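You operate a simulated robot arm through the tools that you are given. There is no shell and no other tool. Be economical: measure what you need, move in short steps, check, and stop when the job is done.

Carry out the task below with a simulated robot arm. There is one attempt and no reset: what you move stays moved.

TASK
Put things in order on the long table. At the end: the brown shim from the long table stands on top of the white papers with the teal clip; the purple spool from the long table stands where the brown shim stood; the blue eyepiece from the long table stands on top of the black iron canister (marked "15C"); the white drum (marked "POLKA") from the long table stands on top of the white china canister (marked "5C"); whatever was shut is shut again. Leave all else as you found it, and nothing knocked over.

The check looks at the end state, three seconds after you hand in, the way a careful person would. Anything else that was tipped, shoved, dropped, spilled or broken makes it a failure.

THE ROBOT
A 7-joint arm with a two-finger parallel gripper, fixed in place. Base frame: the origin is at the foot of the arm, x ahead of it, y to its left, z up; the work surface is at about z = 800. Readings come in mm, degrees, newtons and seconds.
With the tool pointing down near the work surface it reaches from about 300 to 700 mm from the base axis. Its first joint turns from -66.0 to 66.0 degrees. Payload 1.57 kg.
Tool frame: the origin (TCP) lies between the finger pads and is the grasp point; the fingertips stand 30 mm ahead of it; z points along the fingers, y is the line along which they close. The gripper opens to 110 mm. The fingers are 24 mm wide and 12 mm thick; the gripper's body (48 by 112 mm) begins 78 mm behind the TCP.
Orientation is told as [roll, pitch, yaw] about the base's x, y, z axes, in that order, counted from this pose: with the fingers straight down and closing along the base's y, the tool's x points along the base's -x, its y along +y and its z along -z.

THE INTERFACE
- The arm moves only by the tool drive_tool. Its argument "steps" is a list of rows, each an object of numbers (a shift or turn left out is 0, a gripper value left out holds the last): "x", "y", "z": the shift along the tool's x, y, z in units of 500 mm (1.0 is 500 mm); "rx", "ry", "rz": the turn, a rotation vector about the tool's x, y, z in units of 180 degrees (1.0 is 180 degrees); "grip": the opening, from 0 (shut) to 1 (fully open). In form: [{"x": .., "y": .., "z": .., "rx": .., "ry": .., "rz": .., "grip": ..}, ...]. A call has 1 to 20 rows; each row is the pose to reach, as a shift and turn from the pose commanded when the call began, along the tool's axes at that moment. A call with a number of a shift or a turn outside -1 to 1 is refused whole. Each row takes 0.2 s and may step no farther than 50 mm and 8.6 degrees from the row before; otherwise, or with a gripper value out of range, the whole call is refused. A pose out of reach is approached as far as the arm can. The call stops where the force on the tool passes 40 N (or 10 N more than at its start, if that is more) or the arm is blocked; 0.2 s more then pass. Each finger travels about 108 mm/s and halts on what it meets, pressing with about 43 N; the grip force reading is that of the motor and also rises with nothing between the fingers. The clock runs only during rows and for 0.2 s after the last one: add rows that repeat a pose to give the fingers time. The reply holds the time, the measured pose of the TCP, the force on the tool along the base axes, the opening and the grip force, in the units named above and with some noise.
- Cameras (640 x 400 px; columns grow to the right, rows downward): "scene" is fixed at [151.5, -385.1, 1401.8]; the picture's right is [0.88, -0.48, 0.00], its down [-0.28, -0.51, -0.81] and it looks along [0.39, 0.71, -0.59] (base axes); focal length 343 px, centre (320, 200). "wrist" rides on the gripper at [-36, 0, -80] in the tool frame; the picture's right is [0.00, -1.00, 0.00], its down [0.97, 0.00, -0.24] and it looks along [0.24, 0.00, 0.97] (tool axes); focal length 218 px, centre (320, 200). There is no depth. A picture from a camera that has moved, and an enlarged one, comes with that camera's place and axes in the base frame and with its lens.
- grab_frame(camera): a new picture of that camera. It takes no simulated time.
- zoom(camera, box): a new picture of the part [left, top, right, bottom] of that camera's present view, enlarged. It takes no simulated time.
- hand_in(): hands the job in; it is judged then, once.

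Go step by step. Nothing tells you positions but the pictures and the camera data: compare them with the known pose of the tool, close in by small moves and look again before you grip or let go. The budget is 120 turns and 76 pictures, counting those below and the enlarged ones. Unless the task says otherwise, let go and move clear before handing in, and close with one line.

The tools are called after "Call:" as a command line: name --argument value ..., lists and objects as JSON in quotes. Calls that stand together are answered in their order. drive_tool: Moves the arm, as the interface text tells. Its arguments: {"type":"object","properties":{"steps":{"type":"array","items":{"type":"object","properties":{"x":{"type":"number"},"y":{"type":"number"},"z":{"type":"number"},"rx":{"type":"number"},"ry":{"type":"number"},"rz":{"type":"number"},"grip":{"type":"number"}}}}},"required":["steps"]} The other tools are called the same way: grab_frame (camera) takes a picture; zoom (camera, box) takes an enlarged picture of a part of a camera's view; hand_in () hands the job in.

At the start:

```text
clock: 0.0
tcp_pos: [464.0, 122.7, 1164.3]
orientation: [0.0, 0.1, 0.0]
wrist_force: [-0.6, 0.6, 0.6]
finger_gap: 110.1
gripper_force: 0.0
```

scene: 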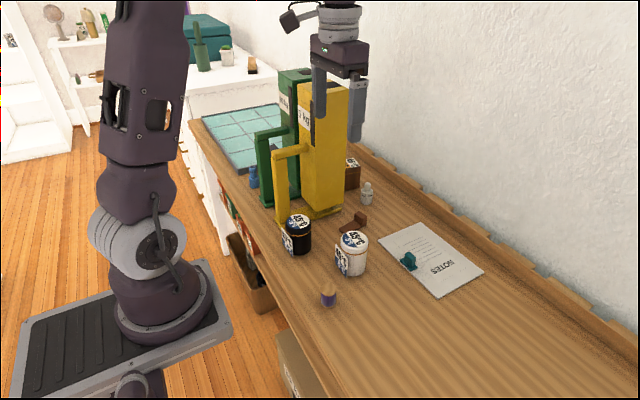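
wrist: 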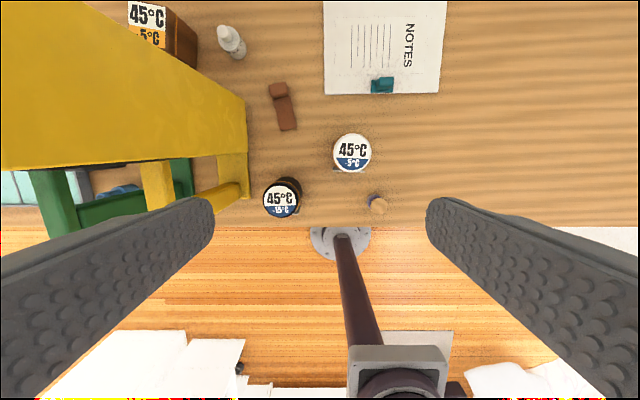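

I see the table with yellow and green tall objects, two canisters, brown shim, papers with teal clip, purple spool and a small whitish thing. I'll zoom in for details first.

Call:
zoom --camera "scene" --box '[220, 140, 400, 320]'

Call:
zoom --camera "wrist" --box '[120, 0, 460, 220]'

Call:
zoom --camera "scene" --box '[180, 60, 380, 220]'

```text
2.22 times, centred on (310, 230) of scene
camera zoom: at [151.5, -385.1, 1401.8], right [0.88, -0.48, 0.0], down [-0.28, -0.51, -0.81], along [0.39, 0.71, -0.59], focal length 762 px, centre (342, 133)
```

zoom: 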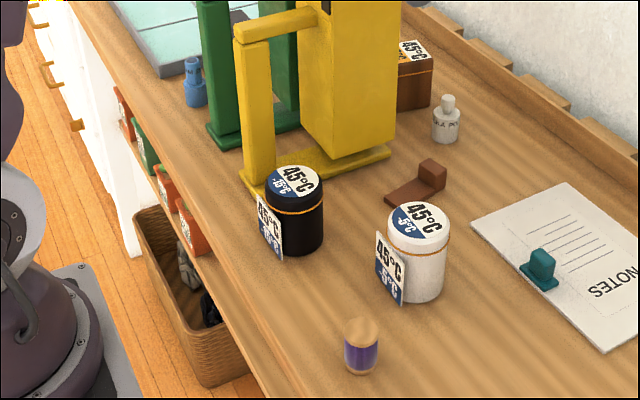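

```text
1.82 times, centred on (290, 110) of wrist
camera zoom: at [501.4, 123.3, 1243.5], right [0.0, -1.0, 0.0], down [-0.97, 0.0, 0.24], along [-0.24, 0.0, -0.97], focal length 397 px, centre (374, 364)
```

zoom: 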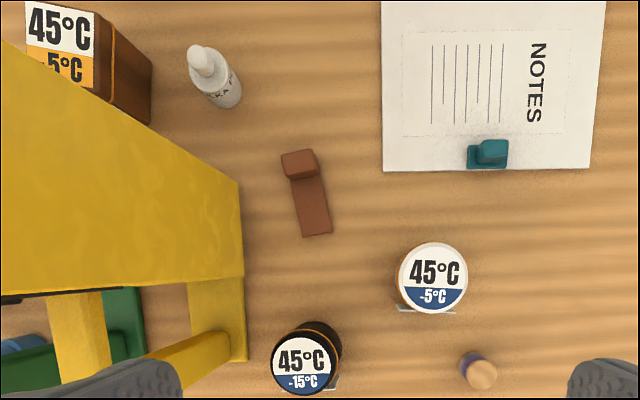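

```text
2.50 times, centred on (280, 140) of scene
camera zoom: at [151.5, -385.1, 1401.8], right [0.88, -0.48, 0.0], down [-0.28, -0.51, -0.81], along [0.39, 0.71, -0.59], focal length 857 px, centre (420, 350)
```

zoom: 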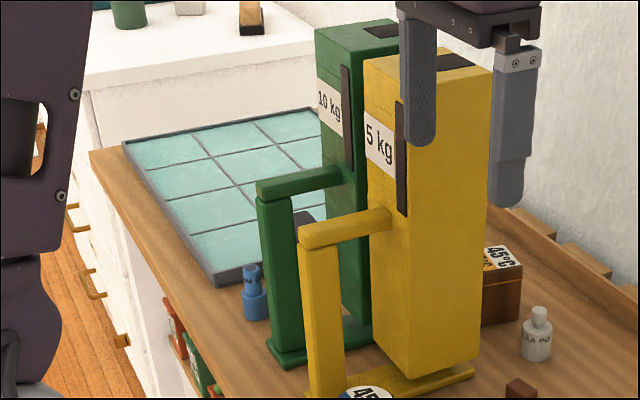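

The black canister top is near (411,190,880), the white near (490,71,883), the shim near (570,189), the spool near (400,12), the drum near (668,267), the eyepiece near (403,503). I'll descend partway near the shim, keeping off the yellow block (its side is at y≈258), and look.

Call:
drive_tool --steps '[{"x": -0.03, "y": 0.01, "z": 0.074, "grip": 0.5}, {"x": -0.06, "y": 0.02, "z": 0.148, "grip": 0.5}, {"x": -0.09, "y": 0.03, "z": 0.222, "grip": 0.5}, {"x": -0.12, "y": 0.04, "z": 0.296, "grip": 0.5}, {"x": -0.15, "y": 0.05, "z": 0.36, "grip": 0.5}]'

Call:
grab_frame --camera "wrist"

Call:
grab_frame --camera "scene"

```text
clock: 1.2
tcp_pos: [540.4, 147.1, 984.2]
orientation: [0.0, 0.0, 0.0]
wrist_force: [0.1, -0.6, -0.2]
finger_gap: 54.9
gripper_force: 0.1
```

```text
70 pictures are left
camera wrist: at [576.1, 149.0, 1062.7], right [0.0, -1.0, 0.0], down [-0.97, 0.0, 0.24], along [-0.24, 0.0, -0.97], focal length 218 px, centre (320, 200)
```

wrist: 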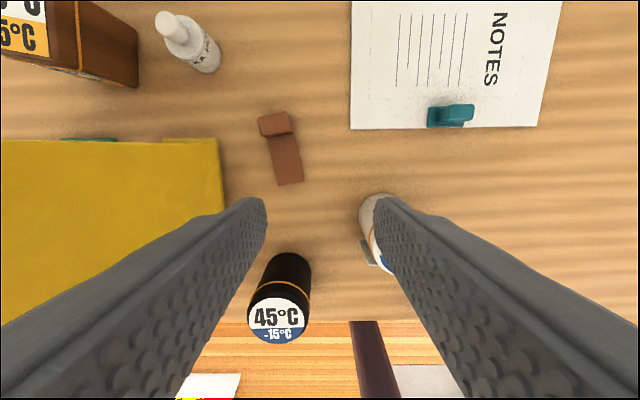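

```text
69 pictures are left
```

scene: 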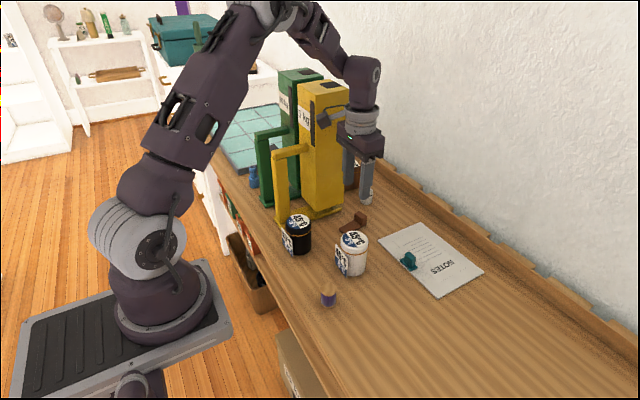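

The shim runs roughly from (532,185) to (606,198), with its raised block at the far end. I'll zoom to get its shape and angle.

Call:
zoom --camera "wrist" --box '[220, 80, 348, 200]'

Call:
zoom --camera "scene" --box '[320, 170, 400, 250]'

```text
3.33 times, centred on (284, 140) of wrist
camera zoom: at [576.1, 149.0, 1062.7], right [0.0, -1.0, 0.0], down [-0.97, 0.0, 0.24], along [-0.24, 0.0, -0.97], focal length 728 px, centre (440, 400)
```

zoom: 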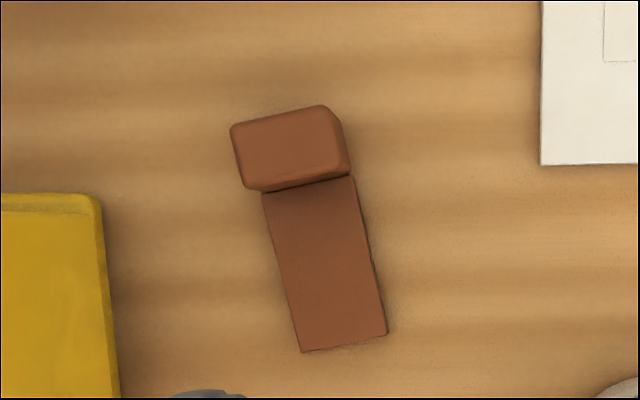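

```text
5.00 times, centred on (360, 210) of scene
camera zoom: at [151.6, -385.1, 1401.8], right [0.88, -0.48, 0.0], down [-0.28, -0.51, -0.81], along [0.39, 0.71, -0.59], focal length 1714 px, centre (120, 150)
```

zoom: 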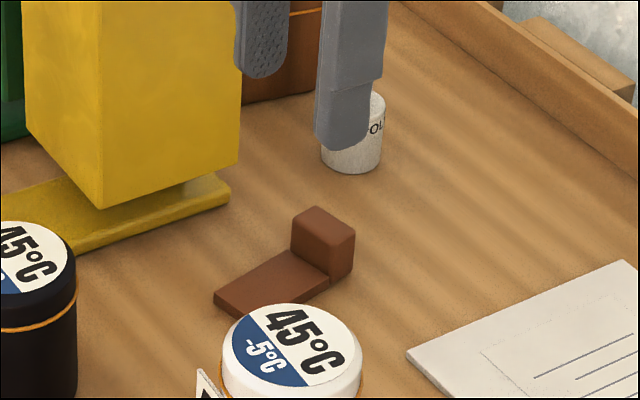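

The shim's block is centred about (597,195), axis yawed ≈11°, footprint centre ≈(570,190). I'll turn the hand so the fingers close along the shim (keeping the wide hand clear of the yellow block), centre over the block, and look again.

Call:
drive_tool --steps '[{"x": -0.0113, "y": 0.0097, "z": 0.01, "rz": 0.0436}, {"x": -0.0226, "y": 0.0194, "z": 0.02, "rz": 0.0872}, {"x": -0.0339, "y": 0.0291, "z": 0.03, "rz": 0.1308}, {"x": -0.0452, "y": 0.0388, "z": 0.04, "rz": 0.1744}, {"x": -0.0565, "y": 0.0485, "z": 0.05, "rz": 0.218}, {"x": -0.0678, "y": 0.0582, "z": 0.06, "rz": 0.2616}, {"x": -0.0791, "y": 0.0679, "z": 0.07, "rz": 0.3052}, {"x": -0.0904, "y": 0.0776, "z": 0.08, "rz": 0.3488}, {"x": -0.1017, "y": 0.0873, "z": 0.09, "rz": 0.3924}, {"x": -0.113, "y": 0.097, "z": 0.1, "rz": 0.436}]'

Call:
grab_frame --camera "wrist"

Call:
grab_frame --camera "scene"

```text
clock: 3.4
tcp_pos: [596.7, 195.2, 934.3]
orientation: [0.0, 0.0, -78.6]
wrist_force: [0.8, -0.3, -1.0]
finger_gap: 54.8
gripper_force: 0.1
```

```text
66 pictures are left
camera wrist: at [604.2, 161.7, 1013.5], right [-0.98, -0.2, 0.0], down [-0.19, 0.95, 0.24], along [-0.05, 0.24, -0.97], focal length 218 px, centre (320, 200)
```

wrist: 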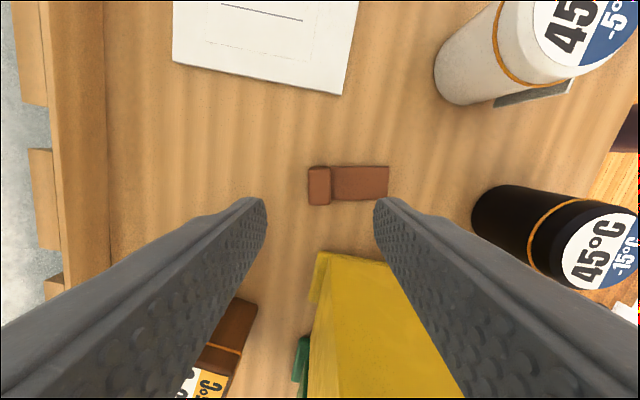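

```text
65 pictures are left
```

scene: 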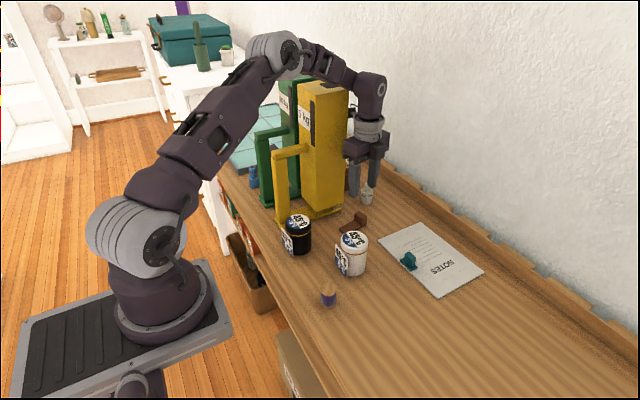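

The hand is centred over the block and aligned. I'll go down to TCP z≈841, stopping just above the shim's flat part.

Call:
drive_tool --steps '[{"z": 0.06}, {"z": 0.12}, {"z": 0.16}, {"z": 0.18}, {"z": 0.186}]'

Call:
zoom --camera "scene" --box '[300, 140, 420, 260]'

Call:
grab_frame --camera "wrist"

```text
clock: 4.6
tcp_pos: [596.6, 196.1, 841.4]
orientation: [0.1, 0.1, -78.5]
wrist_force: [0.2, -0.3, -0.7]
finger_gap: 54.9
gripper_force: 0.0
```

```text
3.33 times, centred on (360, 200) of scene
camera zoom: at [151.5, -385.1, 1401.8], right [0.88, -0.48, 0.0], down [-0.28, -0.51, -0.81], along [0.39, 0.71, -0.59], focal length 1142 px, centre (187, 200)
```

zoom: 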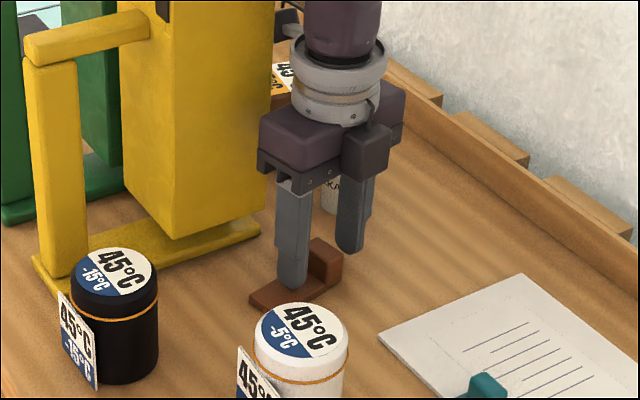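

```text
63 pictures are left
camera wrist: at [604.1, 161.6, 920.6], right [-0.98, -0.2, 0.0], down [-0.19, 0.95, 0.24], along [-0.05, 0.24, -0.97], focal length 218 px, centre (320, 200)
```

wrist: 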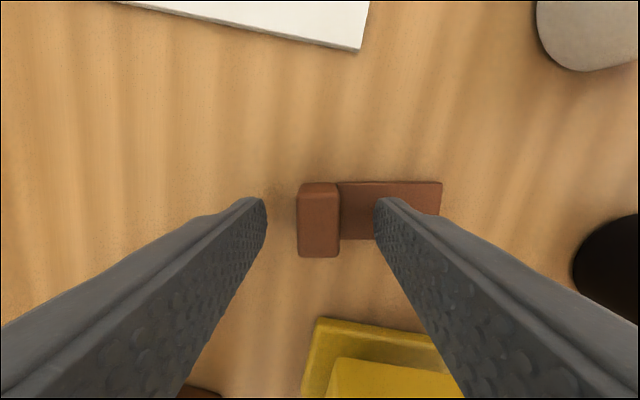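

The fingers straddle the block well. Closing.

Call:
drive_tool --steps '[{"grip": 0.25}, {"grip": 0.1}, {"grip": 0.0}, {"grip": 0.0}]'

Call:
drive_tool --steps '[{"z": -0.02}, {"z": -0.06}, {"z": -0.1}, {"z": -0.1}]'

Call:
zoom --camera "scene" --box '[300, 140, 420, 260]'

Call:
grab_frame --camera "wrist"

```text
clock: 5.6
tcp_pos: [595.2, 195.4, 840.8]
orientation: [-0.1, 0.0, -78.4]
wrist_force: [-0.8, 0.3, 0.1]
finger_gap: 18.5
gripper_force: 32.9
```

```text
clock: 6.6
tcp_pos: [596.9, 195.6, 892.1]
orientation: [0.0, 0.0, -78.5]
wrist_force: [0.4, 0.9, -0.5]
finger_gap: 18.7
gripper_force: 33.0
```

```text
3.33 times, centred on (360, 200) of scene
camera zoom: at [151.5, -385.1, 1401.8], right [0.88, -0.48, 0.0], down [-0.28, -0.51, -0.81], along [0.39, 0.71, -0.59], focal length 1142 px, centre (187, 200)
```

zoom: 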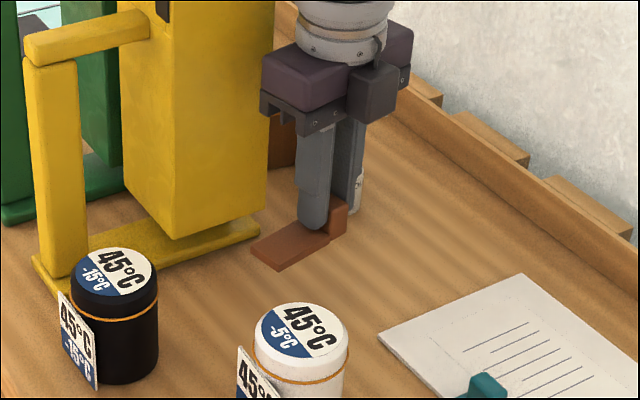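

```text
61 pictures are left
camera wrist: at [604.2, 161.5, 970.8], right [-0.98, -0.2, 0.0], down [-0.19, 0.95, 0.24], along [-0.05, 0.24, -0.97], focal length 218 px, centre (320, 200)
```

wrist: 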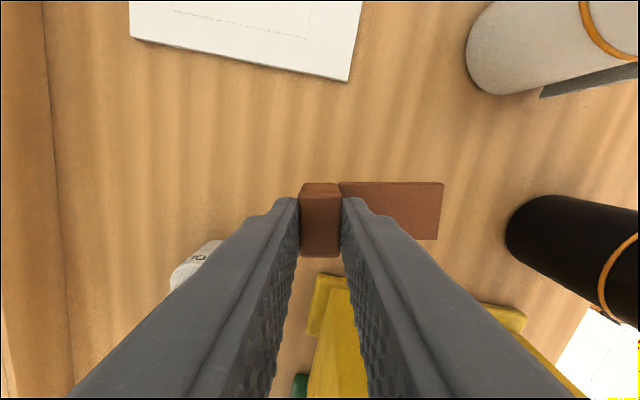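

The shim is held. I'll carry it over the papers to about (680,75), behind and clear of the clip, and check before lowering.

Call:
drive_tool --steps '[{"x": -0.0538, "y": 0.0231, "z": -0.02}, {"x": -0.1076, "y": 0.0463, "z": -0.02}, {"x": -0.1614, "y": 0.0694, "z": -0.02}, {"x": -0.2152, "y": 0.0926, "z": 0.0}, {"x": -0.269, "y": 0.1157, "z": 0.04}, {"x": -0.269, "y": 0.1157, "z": 0.06}]'

Call:
grab_frame --camera "wrist"

Call:
zoom --camera "scene" --box '[340, 160, 500, 310]'

```text
clock: 8.0
tcp_pos: [681.5, 74.8, 861.5]
orientation: [0.1, -0.1, -78.5]
wrist_force: [-0.5, -0.3, -0.4]
finger_gap: 18.6
gripper_force: 32.9
```

```text
60 pictures are left
camera wrist: at [688.5, 41.2, 941.2], right [-0.98, -0.2, 0.0], down [-0.19, 0.95, 0.24], along [-0.05, 0.24, -0.97], focal length 218 px, centre (320, 200)
```

wrist: 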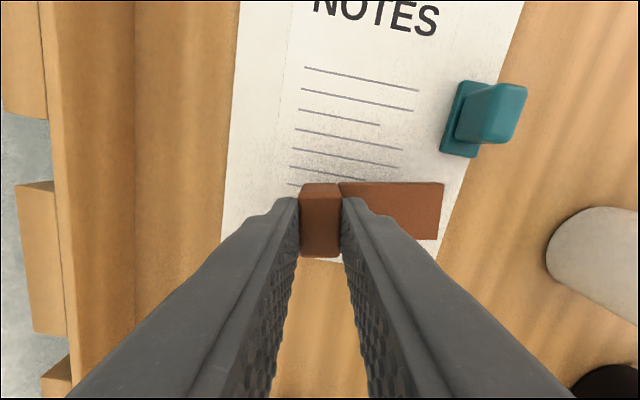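

```text
2.67 times, centred on (420, 235) of scene
camera zoom: at [151.5, -385.1, 1401.8], right [0.88, -0.48, 0.0], down [-0.28, -0.51, -0.81], along [0.39, 0.71, -0.59], focal length 914 px, centre (53, 107)
```

zoom: 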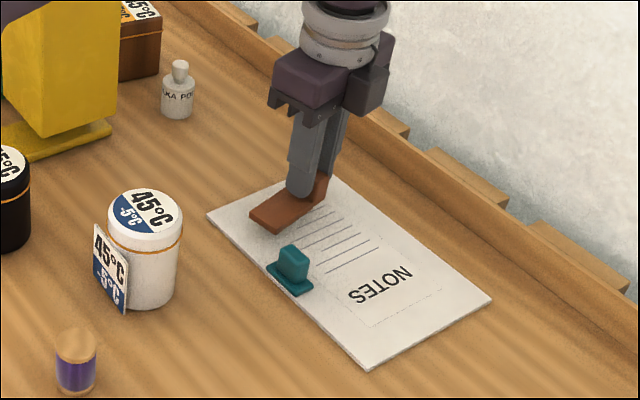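

The shim hangs inside the paper outline, clear of the clip. Lowering gently.

Call:
drive_tool --steps '[{"z": 0.015}, {"z": 0.025}, {"z": 0.03}]'

Call:
drive_tool --steps '[{"z": 0.003}]'

Call:
drive_tool --steps '[{"z": 0.003}]'

Call:
zoom --camera "scene" --box '[380, 200, 460, 260]'

```text
clock: 8.8
tcp_pos: [679.8, 75.8, 847.0]
orientation: [0.0, 0.0, -78.4]
wrist_force: [0.1, 0.4, 0.9]
finger_gap: 18.3
gripper_force: 33.1
```

```text
clock: 9.2
tcp_pos: [680.5, 75.2, 845.8]
orientation: [0.1, 0.0, -78.5]
wrist_force: [-4.6, 0.6, 14.2]
finger_gap: 18.5
gripper_force: 33.1
```

```text
clock: 9.6
tcp_pos: [682.2, 75.5, 847.5]
orientation: [0.3, -0.2, -78.5]
wrist_force: [-6.6, -0.2, 32.9]
finger_gap: 18.7
gripper_force: 32.9
```

```text
6.67 times, centred on (420, 230) of scene
camera zoom: at [150.7, -385.2, 1401.8], right [0.88, -0.48, 0.0], down [-0.28, -0.51, -0.81], along [0.39, 0.71, -0.59], focal length 2285 px, centre (-347, 0)
```

zoom: 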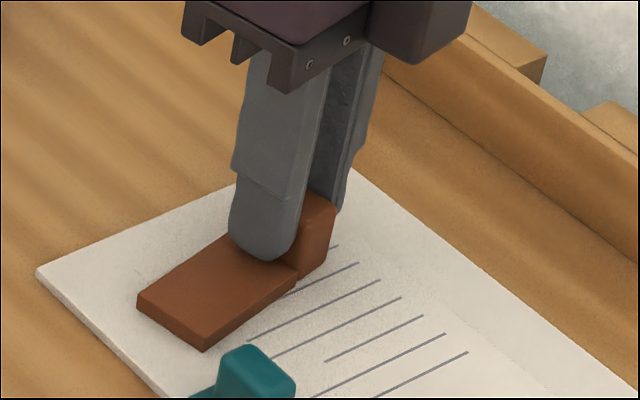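

Contact made on the paper. I'll relieve the push a little, open, and rise.

Call:
drive_tool --steps '[{"z": -0.004}, {"z": -0.004, "grip": 0.25}, {"z": -0.004, "grip": 0.4}, {"z": -0.004, "grip": 0.4}, {"z": -0.04}, {"z": -0.12}, {"z": -0.2}]'

Call:
grab_frame --camera "wrist"

Call:
zoom --camera "scene" --box '[340, 160, 500, 310]'

```text
clock: 11.2
tcp_pos: [680.3, 75.7, 944.7]
orientation: [-0.1, 0.1, -78.6]
wrist_force: [-0.5, 0.3, 0.2]
finger_gap: 44.2
gripper_force: 0.0
```

```text
57 pictures are left
camera wrist: at [687.8, 41.5, 1023.3], right [-0.98, -0.2, 0.0], down [-0.19, 0.95, 0.24], along [-0.05, 0.24, -0.97], focal length 218 px, centre (320, 200)
```

wrist: 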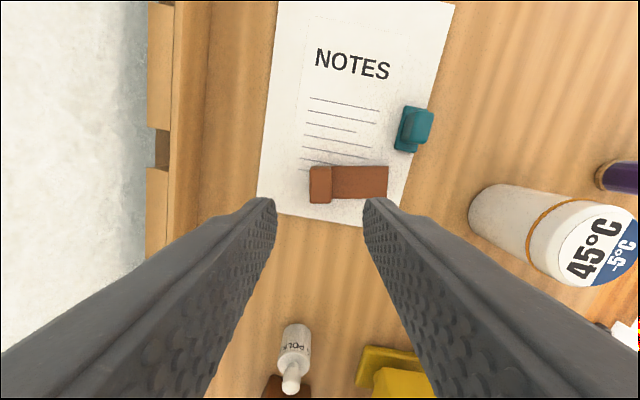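

```text
2.67 times, centred on (420, 235) of scene
camera zoom: at [151.5, -385.1, 1401.8], right [0.88, -0.48, 0.0], down [-0.28, -0.51, -0.81], along [0.39, 0.71, -0.59], focal length 914 px, centre (53, 107)
```

zoom: 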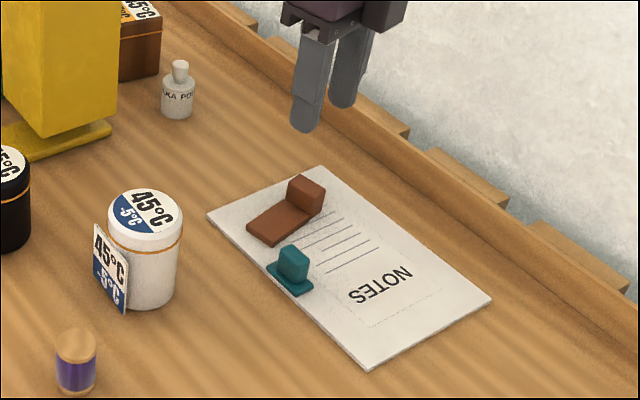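

The shim stands on the papers. Next is the drum, near (667,266), which is at the edge of reach and beside the yellow block, so I'll lean the tool (hand toward −y) and look at it.

Call:
drive_tool --steps '[{"x": 0.035, "y": -0.003, "z": -0.01, "rz": 0.037}, {"x": 0.07, "y": -0.006, "z": -0.02, "rz": 0.074}, {"x": 0.105, "y": -0.009, "z": -0.03, "rz": 0.111}, {"x": 0.14, "y": -0.012, "z": -0.04, "rz": 0.147}, {"x": 0.177, "y": -0.015, "z": -0.04, "rz": 0.147}]'

Call:
drive_tool --steps '[{"ry": 0.039}, {"ry": 0.078}, {"ry": 0.117}, {"ry": 0.156}, {"ry": 0.194}]'

Call:
grab_frame --camera "wrist"

Call:
grab_frame --camera "scene"

```text
clock: 12.4
tcp_pos: [655.6, 160.4, 962.9]
orientation: [0.0, 0.1, -105.0]
wrist_force: [-0.4, 0.2, 0.4]
finger_gap: 44.1
gripper_force: 0.1
```

```text
clock: 13.6
tcp_pos: [655.8, 160.3, 964.5]
orientation: [0.1, 35.0, -104.9]
wrist_force: [0.2, 0.2, 0.8]
finger_gap: 44.1
gripper_force: 0.0
```

```text
55 pictures are left
camera wrist: at [636.3, 89.0, 1007.6], right [-0.97, 0.26, 0.0], down [0.17, 0.63, 0.75], along [0.2, 0.73, -0.66], focal length 218 px, centre (320, 200)
```

wrist: 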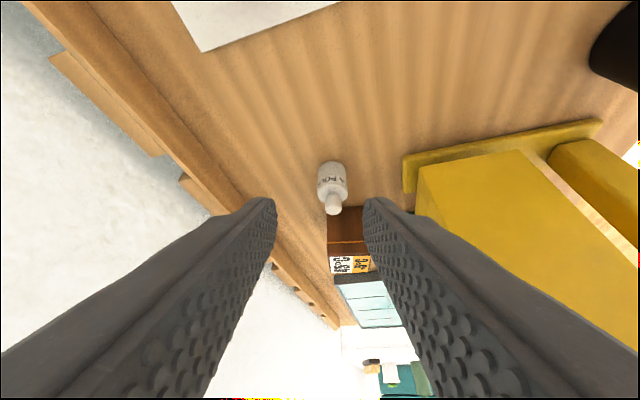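

```text
54 pictures are left
```

scene: 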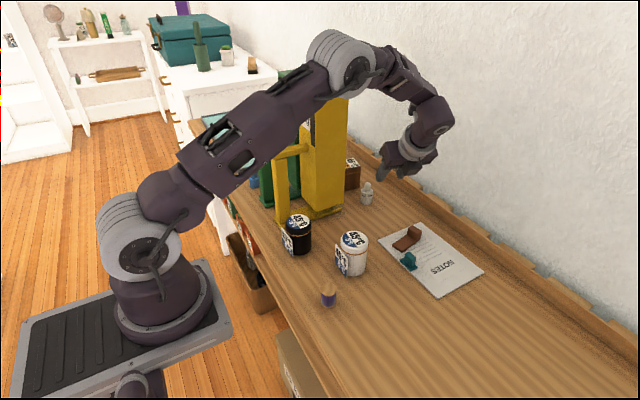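

The lean works and the arm is clear. I'll zoom in on the drum for a precise position.

Call:
zoom --camera "wrist" --box '[280, 140, 390, 240]'

Call:
zoom --camera "scene" --box '[340, 160, 400, 220]'

```text
4.00 times, centred on (335, 190) of wrist
camera zoom: at [636.3, 89.0, 1007.6], right [-0.97, 0.26, 0.0], down [0.17, 0.63, 0.75], along [0.2, 0.73, -0.66], focal length 873 px, centre (260, 240)
```

zoom: 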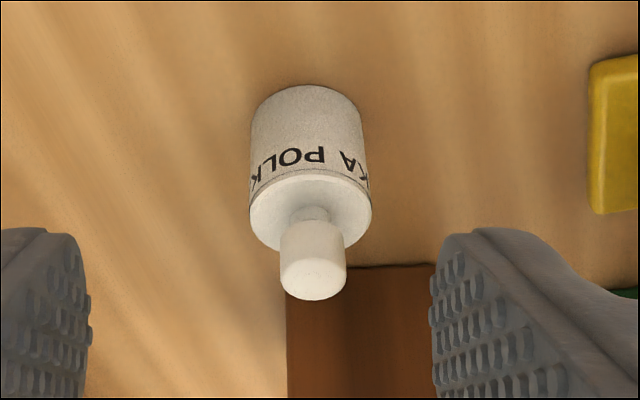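

```text
6.67 times, centred on (370, 190) of scene
camera zoom: at [151.6, -385.1, 1401.8], right [0.88, -0.48, 0.0], down [-0.28, -0.51, -0.81], along [0.39, 0.71, -0.59], focal length 2285 px, centre (-13, 267)
```

zoom: 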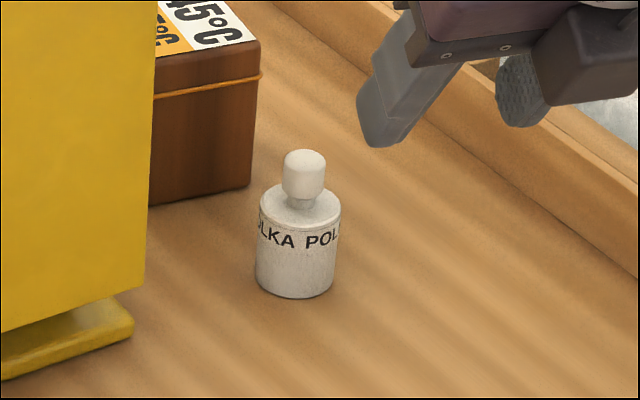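

The drum's centre is about (669.5,271), body top ≈836, diameter ≈35. I'll approach along the leaned tool axis, opening to 60 mm, and check partway.

Call:
drive_tool --steps '[{"x": 0.0216, "y": -0.0308, "z": 0.03, "grip": 0.55}, {"x": 0.0216, "y": -0.0308, "z": 0.1}, {"x": 0.0216, "y": -0.0308, "z": 0.17}, {"x": 0.0216, "y": -0.0308, "z": 0.2}]'

Call:
grab_frame --camera "wrist"

```text
clock: 14.6
tcp_pos: [657.8, 229.1, 886.6]
orientation: [0.1, 34.9, -104.9]
wrist_force: [-0.5, -1.0, 0.2]
finger_gap: 60.4
gripper_force: 0.1
```

```text
51 pictures are left
camera wrist: at [638.5, 157.1, 930.6], right [-0.97, 0.26, 0.0], down [0.17, 0.64, 0.75], along [0.19, 0.73, -0.66], focal length 218 px, centre (320, 200)
```

wrist: 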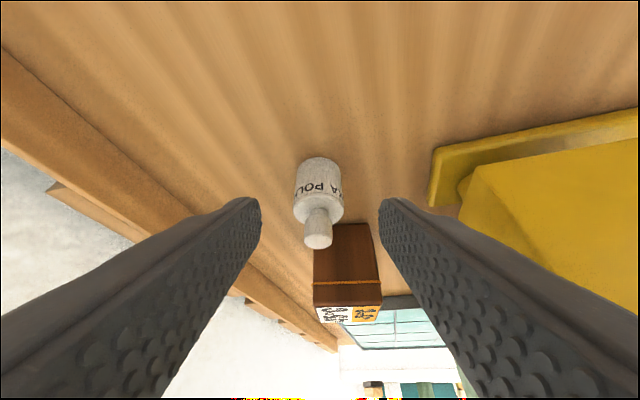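

Centred. Moving in the last 63 mm and checking before closing.

Call:
drive_tool --steps '[{"z": 0.05}, {"z": 0.09}, {"z": 0.115}, {"z": 0.126}]'

Call:
zoom --camera "scene" --box '[330, 120, 450, 240]'

Call:
grab_frame --camera "wrist"

```text
clock: 15.6
tcp_pos: [667.1, 262.8, 835.0]
orientation: [0.0, 34.9, -104.9]
wrist_force: [0.0, 0.8, -0.5]
finger_gap: 60.5
gripper_force: 0.1
```

```text
3.33 times, centred on (390, 180) of scene
camera zoom: at [151.5, -385.1, 1401.8], right [0.88, -0.48, 0.0], down [-0.28, -0.51, -0.81], along [0.39, 0.71, -0.59], focal length 1142 px, centre (87, 267)
```

zoom: 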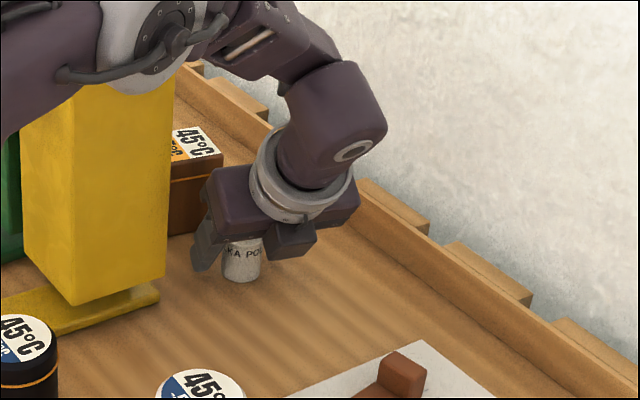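

```text
49 pictures are left
camera wrist: at [647.5, 191.8, 879.3], right [-0.97, 0.26, 0.0], down [0.17, 0.64, 0.75], along [0.19, 0.73, -0.66], focal length 218 px, centre (320, 200)
```

wrist: 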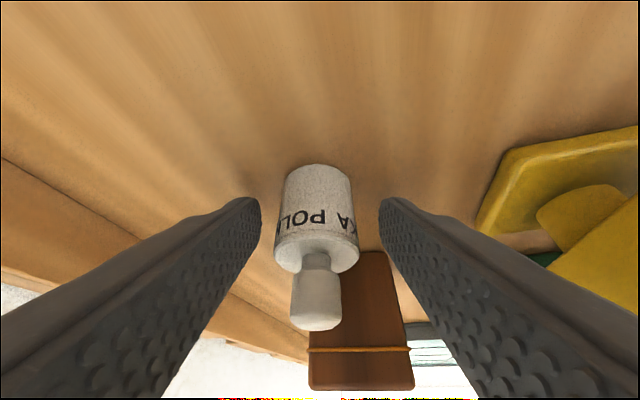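

Drum is between the fingers. Closing and lifting straight up (a mix of tool −z and +x).

Call:
drive_tool --steps '[{"grip": 0.35}, {"grip": 0.2}, {"grip": 0.0}, {"grip": 0.0}]'

Call:
drive_tool --steps '[{"x": 0.0115, "z": -0.0164}, {"x": 0.046, "z": -0.0656}, {"x": 0.092, "z": -0.131}, {"x": 0.138, "z": -0.1966}]'

Call:
grab_frame --camera "wrist"

Call:
zoom --camera "scene" --box '[290, 60, 480, 260]'

```text
clock: 16.6
tcp_pos: [666.8, 262.4, 835.4]
orientation: [-0.1, 35.0, -105.0]
wrist_force: [0.6, -0.1, -0.2]
finger_gap: 33.5
gripper_force: 41.4
```

```text
clock: 17.6
tcp_pos: [666.9, 263.9, 956.9]
orientation: [0.0, 34.9, -105.0]
wrist_force: [0.1, 0.0, 0.1]
finger_gap: 33.5
gripper_force: 41.0
```

```text
48 pictures are left
camera wrist: at [648.7, 191.4, 1000.7], right [-0.97, 0.26, 0.0], down [0.17, 0.64, 0.75], along [0.19, 0.73, -0.66], focal length 218 px, centre (320, 200)
```

wrist: 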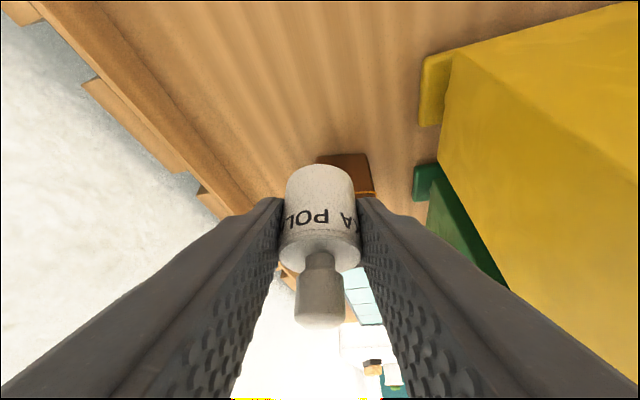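

```text
2.00 times, centred on (385, 160) of scene
camera zoom: at [151.5, -385.1, 1401.8], right [0.88, -0.48, 0.0], down [-0.28, -0.51, -0.81], along [0.39, 0.71, -0.59], focal length 686 px, centre (190, 280)
```

zoom: 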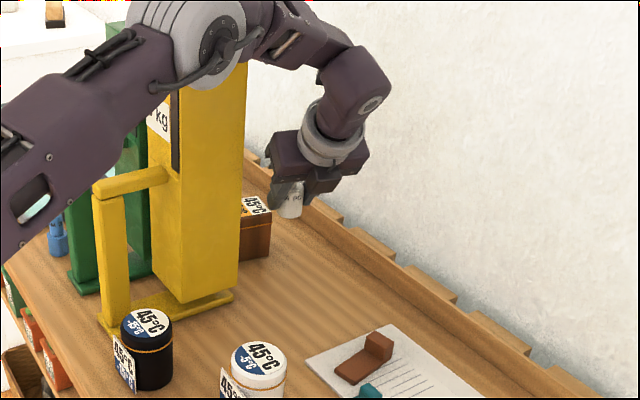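

The drum is held upright. Carrying it first away from the yellow block, then over to the white canister at height.

Call:
drive_tool --steps '[{"x": -0.0575, "y": 0.019, "z": -0.0405}, {"x": -0.115, "y": 0.038, "z": -0.081}, {"x": -0.161, "y": -0.009, "z": -0.113}, {"x": -0.208, "y": -0.056, "z": -0.146}, {"x": -0.254, "y": -0.103, "z": -0.178}, {"x": -0.3, "y": -0.15, "z": -0.21}, {"x": -0.347, "y": -0.197, "z": -0.243}, {"x": -0.393, "y": -0.244, "z": -0.275}, {"x": -0.393, "y": -0.244, "z": -0.275}]'

Call:
grab_frame --camera "wrist"

Call:
grab_frame --camera "scene"

```text
clock: 19.6
tcp_pos: [488.2, 61.0, 956.1]
orientation: [0.0, 34.9, -104.8]
wrist_force: [-0.9, -0.1, -0.9]
finger_gap: 33.3
gripper_force: 41.4
```

```text
46 pictures are left
camera wrist: at [468.8, -9.8, 1000.2], right [-0.97, 0.26, 0.0], down [0.17, 0.64, 0.75], along [0.19, 0.73, -0.66], focal length 218 px, centre (320, 200)
```

wrist: 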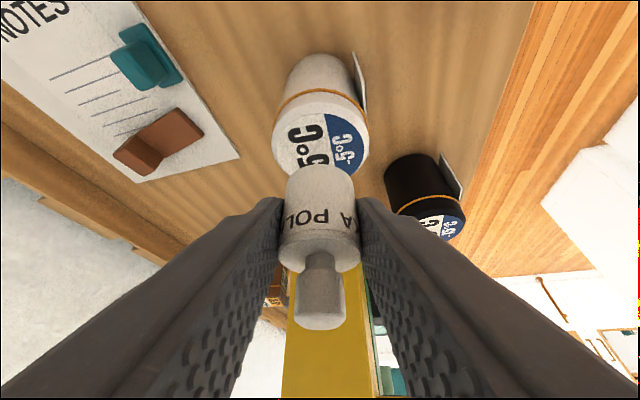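

```text
45 pictures are left
```

scene: 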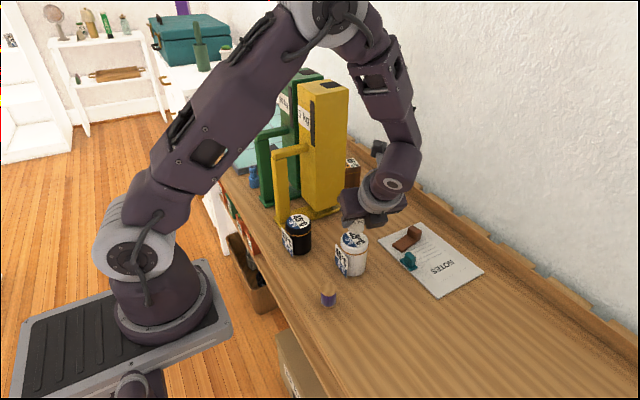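

I'll zoom to pin the white canister's top relative to the held drum.

Call:
zoom --camera "wrist" --box '[240, 40, 400, 220]'

Call:
zoom --camera "scene" --box '[310, 170, 410, 290]'

```text
2.22 times, centred on (320, 130) of wrist
camera zoom: at [468.8, -9.8, 1000.2], right [-0.97, 0.26, 0.0], down [0.17, 0.64, 0.75], along [0.19, 0.73, -0.66], focal length 485 px, centre (320, 356)
```

zoom: 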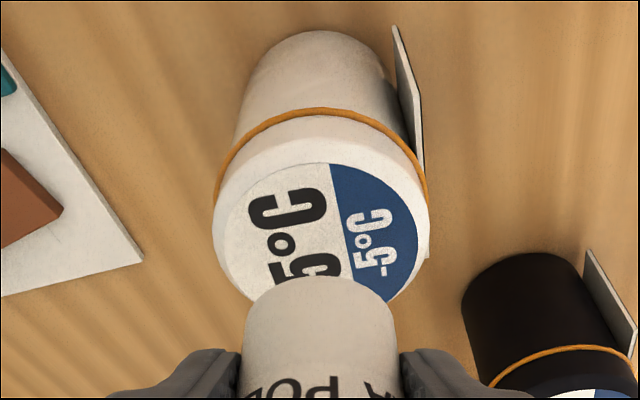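

```text
3.33 times, centred on (360, 230) of scene
camera zoom: at [151.5, -385.1, 1401.8], right [0.88, -0.48, 0.0], down [-0.28, -0.51, -0.81], along [0.39, 0.71, -0.59], focal length 1142 px, centre (187, 100)
```

zoom: 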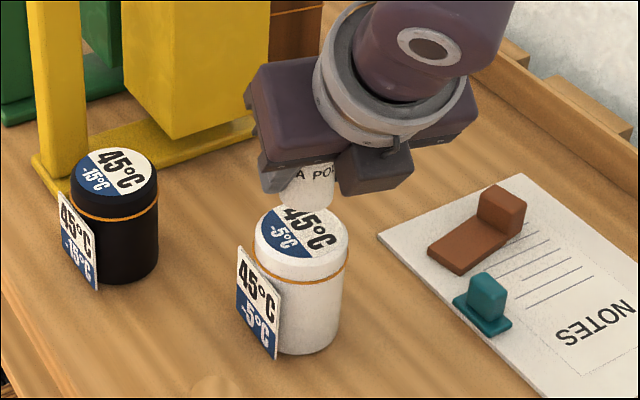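

Canister top centre ≈(490,71,883); drum axis is at ≈(490.5,69). I'll lower with a 2 mm +y correction, stopping just above contact, then creep.

Call:
drive_tool --steps '[{"x": -0.015, "y": -0.001, "z": 0.0235}, {"x": -0.028, "y": -0.001, "z": 0.045}, {"x": -0.035, "y": -0.001, "z": 0.0565}]'

Call:
drive_tool --steps '[{"x": -0.0012, "z": 0.0016}, {"x": -0.0024, "z": 0.0033}]'

Call:
zoom --camera "scene" --box '[310, 190, 390, 290]'

```text
clock: 20.4
tcp_pos: [487.1, 64.4, 924.4]
orientation: [0.1, 35.1, -104.8]
wrist_force: [-6.2, -6.2, 34.4]
finger_gap: 33.9
gripper_force: 42.1
```

```text
clock: 21.0
tcp_pos: [488.2, 65.7, 922.1]
orientation: [0.1, 35.1, -104.8]
wrist_force: [2.0, -1.9, 36.5]
finger_gap: 34.2
gripper_force: 41.8
```

```text
4.00 times, centred on (350, 240) of scene
camera zoom: at [151.0, -385.2, 1401.8], right [0.88, -0.48, 0.0], down [-0.28, -0.51, -0.81], along [0.39, 0.71, -0.59], focal length 1371 px, centre (200, 40)
```

zoom: 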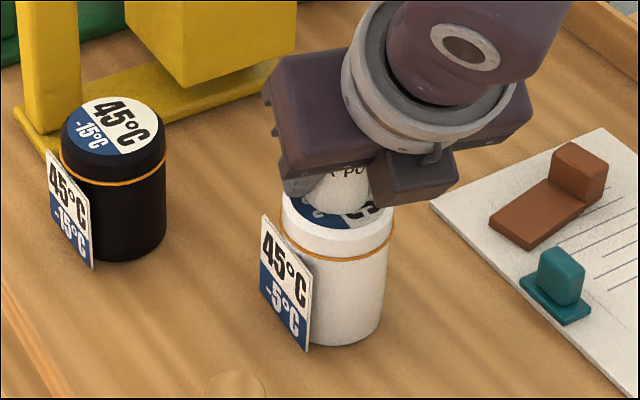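

Contact reached, a bit firm. I'll back off by about 2.5 mm and look at the force.

Call:
drive_tool --steps '[{"x": 0.0028, "z": -0.004}, {"x": 0.0028, "z": -0.004}]'

Call:
grab_frame --camera "wrist"

```text
clock: 21.6
tcp_pos: [486.3, 64.4, 921.6]
orientation: [-0.1, 34.8, -104.9]
wrist_force: [0.6, 0.0, -0.5]
finger_gap: 34.1
gripper_force: 41.8
```

```text
41 pictures are left
camera wrist: at [467.4, -7.0, 966.7], right [-0.97, 0.26, 0.0], down [0.17, 0.64, 0.75], along [0.19, 0.73, -0.66], focal length 218 px, centre (320, 200)
```

wrist: 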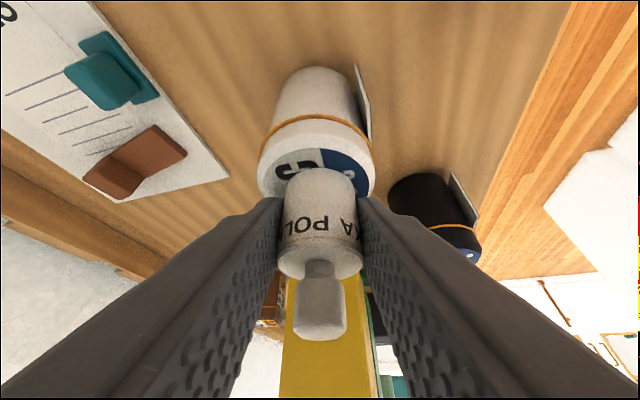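

The drum just hovers/touches. I'll lower 1 mm at a time to light contact, then release.

Call:
drive_tool --steps '[{"x": -0.0012, "z": 0.0016}]'

Call:
zoom --camera "scene" --box '[325, 205, 385, 255]'

```text
clock: 22.0
tcp_pos: [486.9, 64.8, 922.6]
orientation: [0.0, 35.0, -104.9]
wrist_force: [-0.3, -0.1, -1.0]
finger_gap: 33.8
gripper_force: 41.3
```

```text
8.00 times, centred on (355, 230) of scene
camera zoom: at [151.6, -385.1, 1401.8], right [0.88, -0.48, 0.0], down [-0.28, -0.51, -0.81], along [0.39, 0.71, -0.59], focal length 2742 px, centre (40, -40)
```

zoom: 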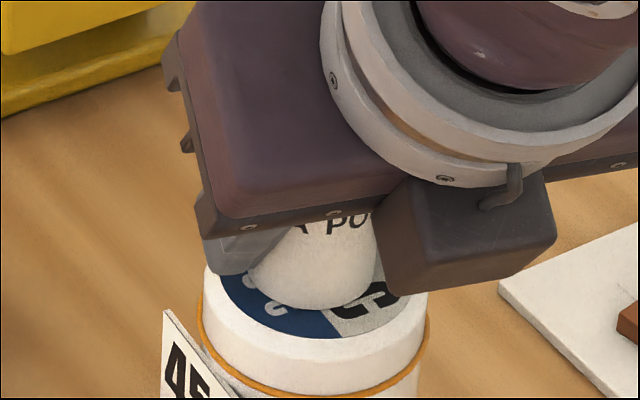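

Still no contact force; stepping down another millimetre or two.

Call:
drive_tool --steps '[{"x": -0.0012, "z": 0.0016}]'

Call:
drive_tool --steps '[{"x": -0.0006, "z": 0.0008}]'

```text
clock: 22.4
tcp_pos: [486.5, 65.7, 921.4]
orientation: [0.1, 35.0, -104.8]
wrist_force: [-0.9, -2.2, 9.9]
finger_gap: 34.1
gripper_force: 41.7
```

```text
clock: 22.8
tcp_pos: [487.5, 66.2, 921.3]
orientation: [0.1, 35.0, -104.7]
wrist_force: [-2.5, -2.6, 25.1]
finger_gap: 33.6
gripper_force: 41.5
```

Seated. Back off half a millimetre, open, retreat along the tool axis.

Call:
drive_tool --steps '[{"x": 0.0006, "z": -0.0008}, {"x": 0.0006, "z": -0.0008, "grip": 0.38}, {"x": 0.0006, "z": -0.0008, "grip": 0.55}, {"x": 0.0006, "z": -0.0008, "grip": 0.55}, {"x": 0.0006, "z": -0.04}, {"x": 0.0006, "z": -0.1}, {"x": 0.0006, "z": -0.18}]'

Call:
grab_frame --camera "wrist"

Call:
zoom --camera "scene" --box '[270, 180, 400, 310]'

```text
clock: 24.4
tcp_pos: [473.6, 15.4, 996.2]
orientation: [0.0, 34.9, -105.0]
wrist_force: [0.1, -0.2, 0.6]
finger_gap: 60.5
gripper_force: 0.0
```

```text
39 pictures are left
camera wrist: at [453.6, -56.2, 1039.2], right [-0.97, 0.26, 0.0], down [0.17, 0.64, 0.75], along [0.19, 0.73, -0.66], focal length 218 px, centre (320, 200)
```

wrist: 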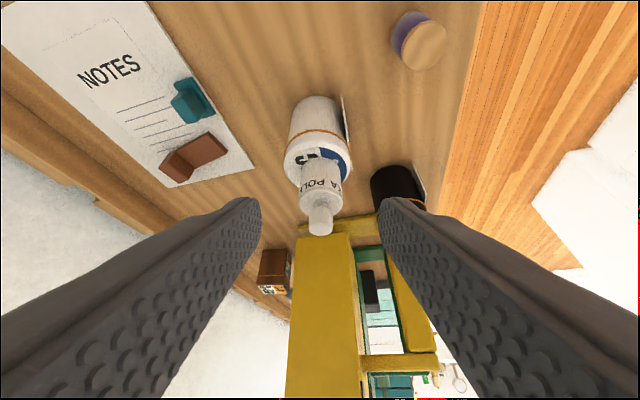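

```text
3.08 times, centred on (335, 245) of scene
camera zoom: at [151.6, -385.1, 1401.8], right [0.88, -0.48, 0.0], down [-0.28, -0.51, -0.81], along [0.39, 0.71, -0.59], focal length 1055 px, centre (274, 62)
```

zoom: 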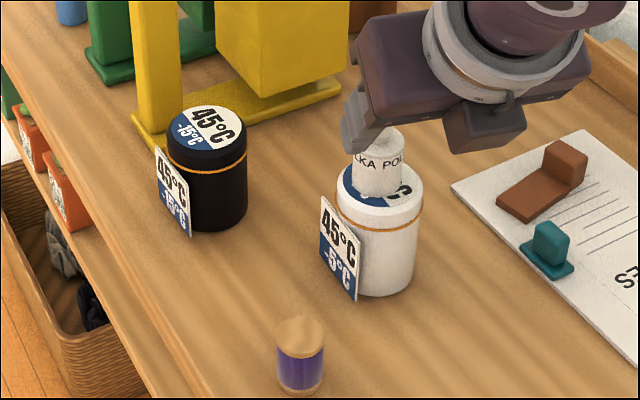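

The drum stands centred on the white canister. Next the spool at about (390,12): straighten the tool, turn to yaw −90, and go above it.

Call:
drive_tool --steps '[{"ry": -0.039}, {"ry": -0.078}, {"ry": -0.117}, {"ry": -0.156}, {"ry": -0.1942}]'

Call:
drive_tool --steps '[{"x": -0.0125, "y": -0.04, "z": 0.033, "rz": -0.021}, {"x": -0.025, "y": -0.08, "z": 0.066, "rz": -0.042}, {"x": -0.0375, "y": -0.12, "z": 0.099, "rz": -0.063}, {"x": -0.05, "y": -0.16, "z": 0.132, "rz": -0.083}, {"x": -0.05, "y": -0.16, "z": 0.132, "rz": -0.083}]'

Call:
grab_frame --camera "wrist"

```text
clock: 25.6
tcp_pos: [474.7, 14.9, 995.8]
orientation: [0.1, 0.0, -105.0]
wrist_force: [-0.1, 0.8, 0.2]
finger_gap: 60.8
gripper_force: 0.0
```

```text
clock: 26.8
tcp_pos: [389.9, 13.4, 928.6]
orientation: [0.0, -0.1, -90.1]
wrist_force: [-1.2, -0.3, 0.6]
finger_gap: 60.3
gripper_force: 0.0
```

```text
37 pictures are left
camera wrist: at [390.3, -22.9, 1007.8], right [-1.0, 0.0, 0.0], down [0.0, 0.97, 0.24], along [0.0, 0.24, -0.97], focal length 218 px, centre (320, 200)
```

wrist: 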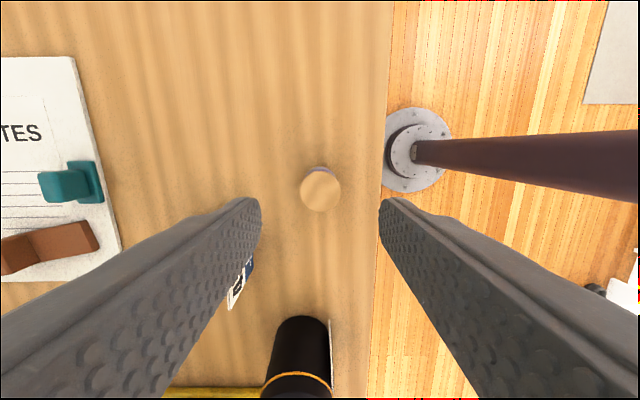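

Spool is centred at about (390,11). Descending to TCP z≈836 and gripping.

Call:
drive_tool --steps '[{"x": -0.004, "z": 0.07}, {"x": -0.004, "z": 0.14}, {"x": -0.004, "z": 0.175}, {"x": -0.004, "z": 0.185}]'

Call:
grab_frame --camera "wrist"

```text
clock: 27.8
tcp_pos: [391.7, 9.4, 835.7]
orientation: [0.0, -0.1, -90.0]
wrist_force: [0.3, -0.2, -0.6]
finger_gap: 60.5
gripper_force: 0.0
```

```text
36 pictures are left
camera wrist: at [390.3, -25.1, 915.5], right [-1.0, 0.0, 0.0], down [0.0, 0.97, 0.24], along [0.0, 0.24, -0.97], focal length 218 px, centre (320, 200)
```

wrist: 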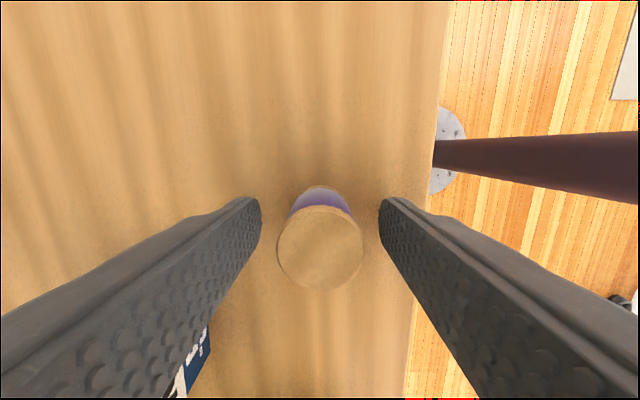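

Gripping the spool and lifting to z≈1030 so it clears the drum on the canister.

Call:
drive_tool --steps '[{"grip": 0.3}, {"grip": 0.15}, {"grip": 0.0}, {"grip": 0.0}]'

Call:
drive_tool --steps '[{"z": -0.02}, {"z": -0.1}, {"z": -0.19}, {"z": -0.28}, {"z": -0.36}, {"z": -0.39}, {"z": -0.39}]'

Call:
grab_frame --camera "wrist"

```text
clock: 28.8
tcp_pos: [389.4, 11.4, 836.4]
orientation: [0.0, 0.0, -90.0]
wrist_force: [-0.3, 0.7, 0.3]
finger_gap: 30.6
gripper_force: 40.0
```

```text
clock: 30.4
tcp_pos: [389.7, 9.3, 1032.4]
orientation: [0.0, 0.0, -90.1]
wrist_force: [-0.3, -1.0, 0.1]
finger_gap: 30.6
gripper_force: 39.6
```

```text
35 pictures are left
camera wrist: at [389.9, -25.8, 1110.9], right [-1.0, 0.0, 0.0], down [0.0, 0.97, 0.24], along [0.0, 0.24, -0.97], focal length 218 px, centre (320, 200)
```

wrist: 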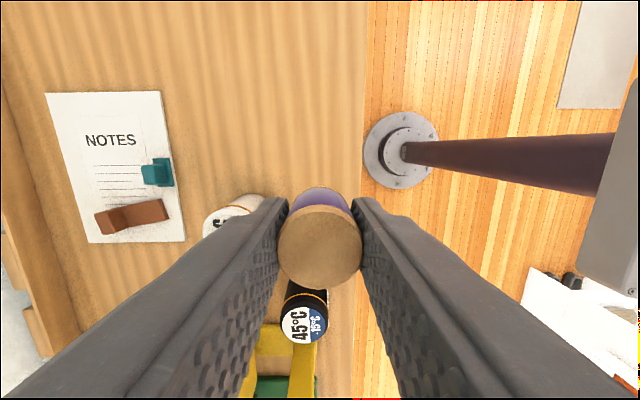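

Held. Moving to the shim's old centre (570,190) at height.

Call:
drive_tool --steps '[{"x": 0.051, "y": 0.0515}, {"x": 0.102, "y": 0.103}, {"x": 0.153, "y": 0.1545}, {"x": 0.204, "y": 0.206}, {"x": 0.255, "y": 0.2575}, {"x": 0.306, "y": 0.309}, {"x": 0.357, "y": 0.361}, {"x": 0.357, "y": 0.361, "z": 0.08}, {"x": 0.357, "y": 0.361, "z": 0.16}, {"x": 0.357, "y": 0.361, "z": 0.24}, {"x": 0.357, "y": 0.361, "z": 0.3}]'

Call:
zoom --camera "scene" --box '[280, 120, 430, 270]'

Call:
grab_frame --camera "wrist"

```text
clock: 32.8
tcp_pos: [570.0, 188.7, 880.2]
orientation: [0.0, 0.0, -89.9]
wrist_force: [-0.1, 0.4, -0.6]
finger_gap: 30.4
gripper_force: 39.7
```

```text
2.67 times, centred on (355, 195) of scene
camera zoom: at [151.6, -385.1, 1401.8], right [0.88, -0.48, 0.0], down [-0.28, -0.51, -0.81], along [0.39, 0.71, -0.59], focal length 914 px, centre (227, 213)
```

zoom: 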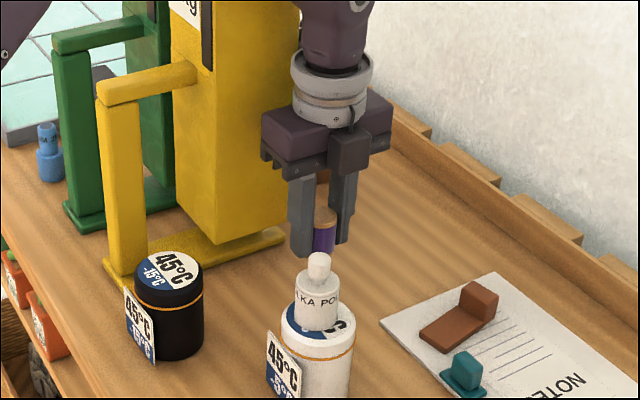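

```text
33 pictures are left
camera wrist: at [571.0, 153.6, 960.1], right [-1.0, 0.0, 0.0], down [0.0, 0.97, 0.24], along [0.0, 0.24, -0.97], focal length 218 px, centre (320, 200)
```

wrist: 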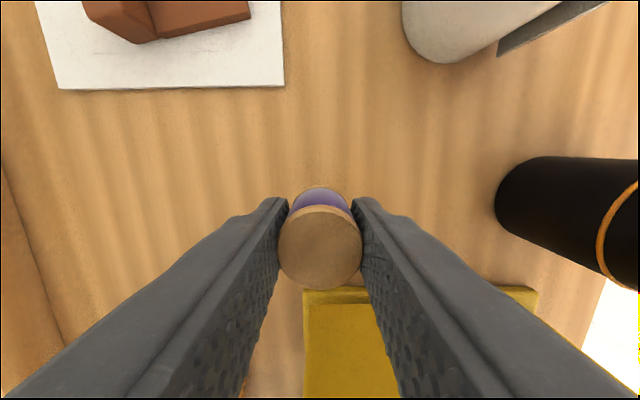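

Good position. Lowering to just above the table, then creeping.

Call:
drive_tool --steps '[{"z": 0.04}, {"z": 0.07}, {"z": 0.083}]'

Call:
drive_tool --steps '[{"z": 0.002}]'

Call:
drive_tool --steps '[{"z": 0.0015}]'

```text
clock: 33.6
tcp_pos: [569.8, 187.8, 840.1]
orientation: [0.1, 0.1, -90.0]
wrist_force: [-0.1, -0.1, -0.5]
finger_gap: 30.6
gripper_force: 39.8
```

```text
clock: 34.0
tcp_pos: [571.1, 188.5, 838.0]
orientation: [-0.1, 0.0, -90.1]
wrist_force: [0.2, 0.3, -0.6]
finger_gap: 30.3
gripper_force: 39.1
```

```text
clock: 34.4
tcp_pos: [570.9, 188.6, 837.7]
orientation: [0.0, 0.0, -90.0]
wrist_force: [0.4, -0.1, 0.3]
finger_gap: 30.4
gripper_force: 39.4
```

Still above the table; continuing down in small steps.

Call:
drive_tool --steps '[{"z": 0.0016}]'

Call:
drive_tool --steps '[{"z": 0.0014}]'

```text
clock: 34.8
tcp_pos: [570.5, 187.6, 836.9]
orientation: [0.0, 0.0, -90.1]
wrist_force: [-0.3, -0.4, 0.5]
finger_gap: 30.6
gripper_force: 39.5
```

```text
clock: 35.2
tcp_pos: [570.6, 189.1, 836.0]
orientation: [0.0, 0.1, -90.0]
wrist_force: [-0.2, -0.1, 0.3]
finger_gap: 30.6
gripper_force: 39.5
```

Call:
drive_tool --steps '[{"z": 0.0012}]'

Call:
drive_tool --steps '[{"z": 0.001}]'

```text
clock: 35.6
tcp_pos: [569.9, 188.6, 835.7]
orientation: [0.0, 0.0, -90.0]
wrist_force: [-0.6, -0.9, 2.6]
finger_gap: 30.4
gripper_force: 39.7
```

```text
clock: 36.0
tcp_pos: [570.0, 188.7, 837.0]
orientation: [0.1, 0.1, -89.9]
wrist_force: [-1.6, -1.5, 8.7]
finger_gap: 30.6
gripper_force: 39.3
```

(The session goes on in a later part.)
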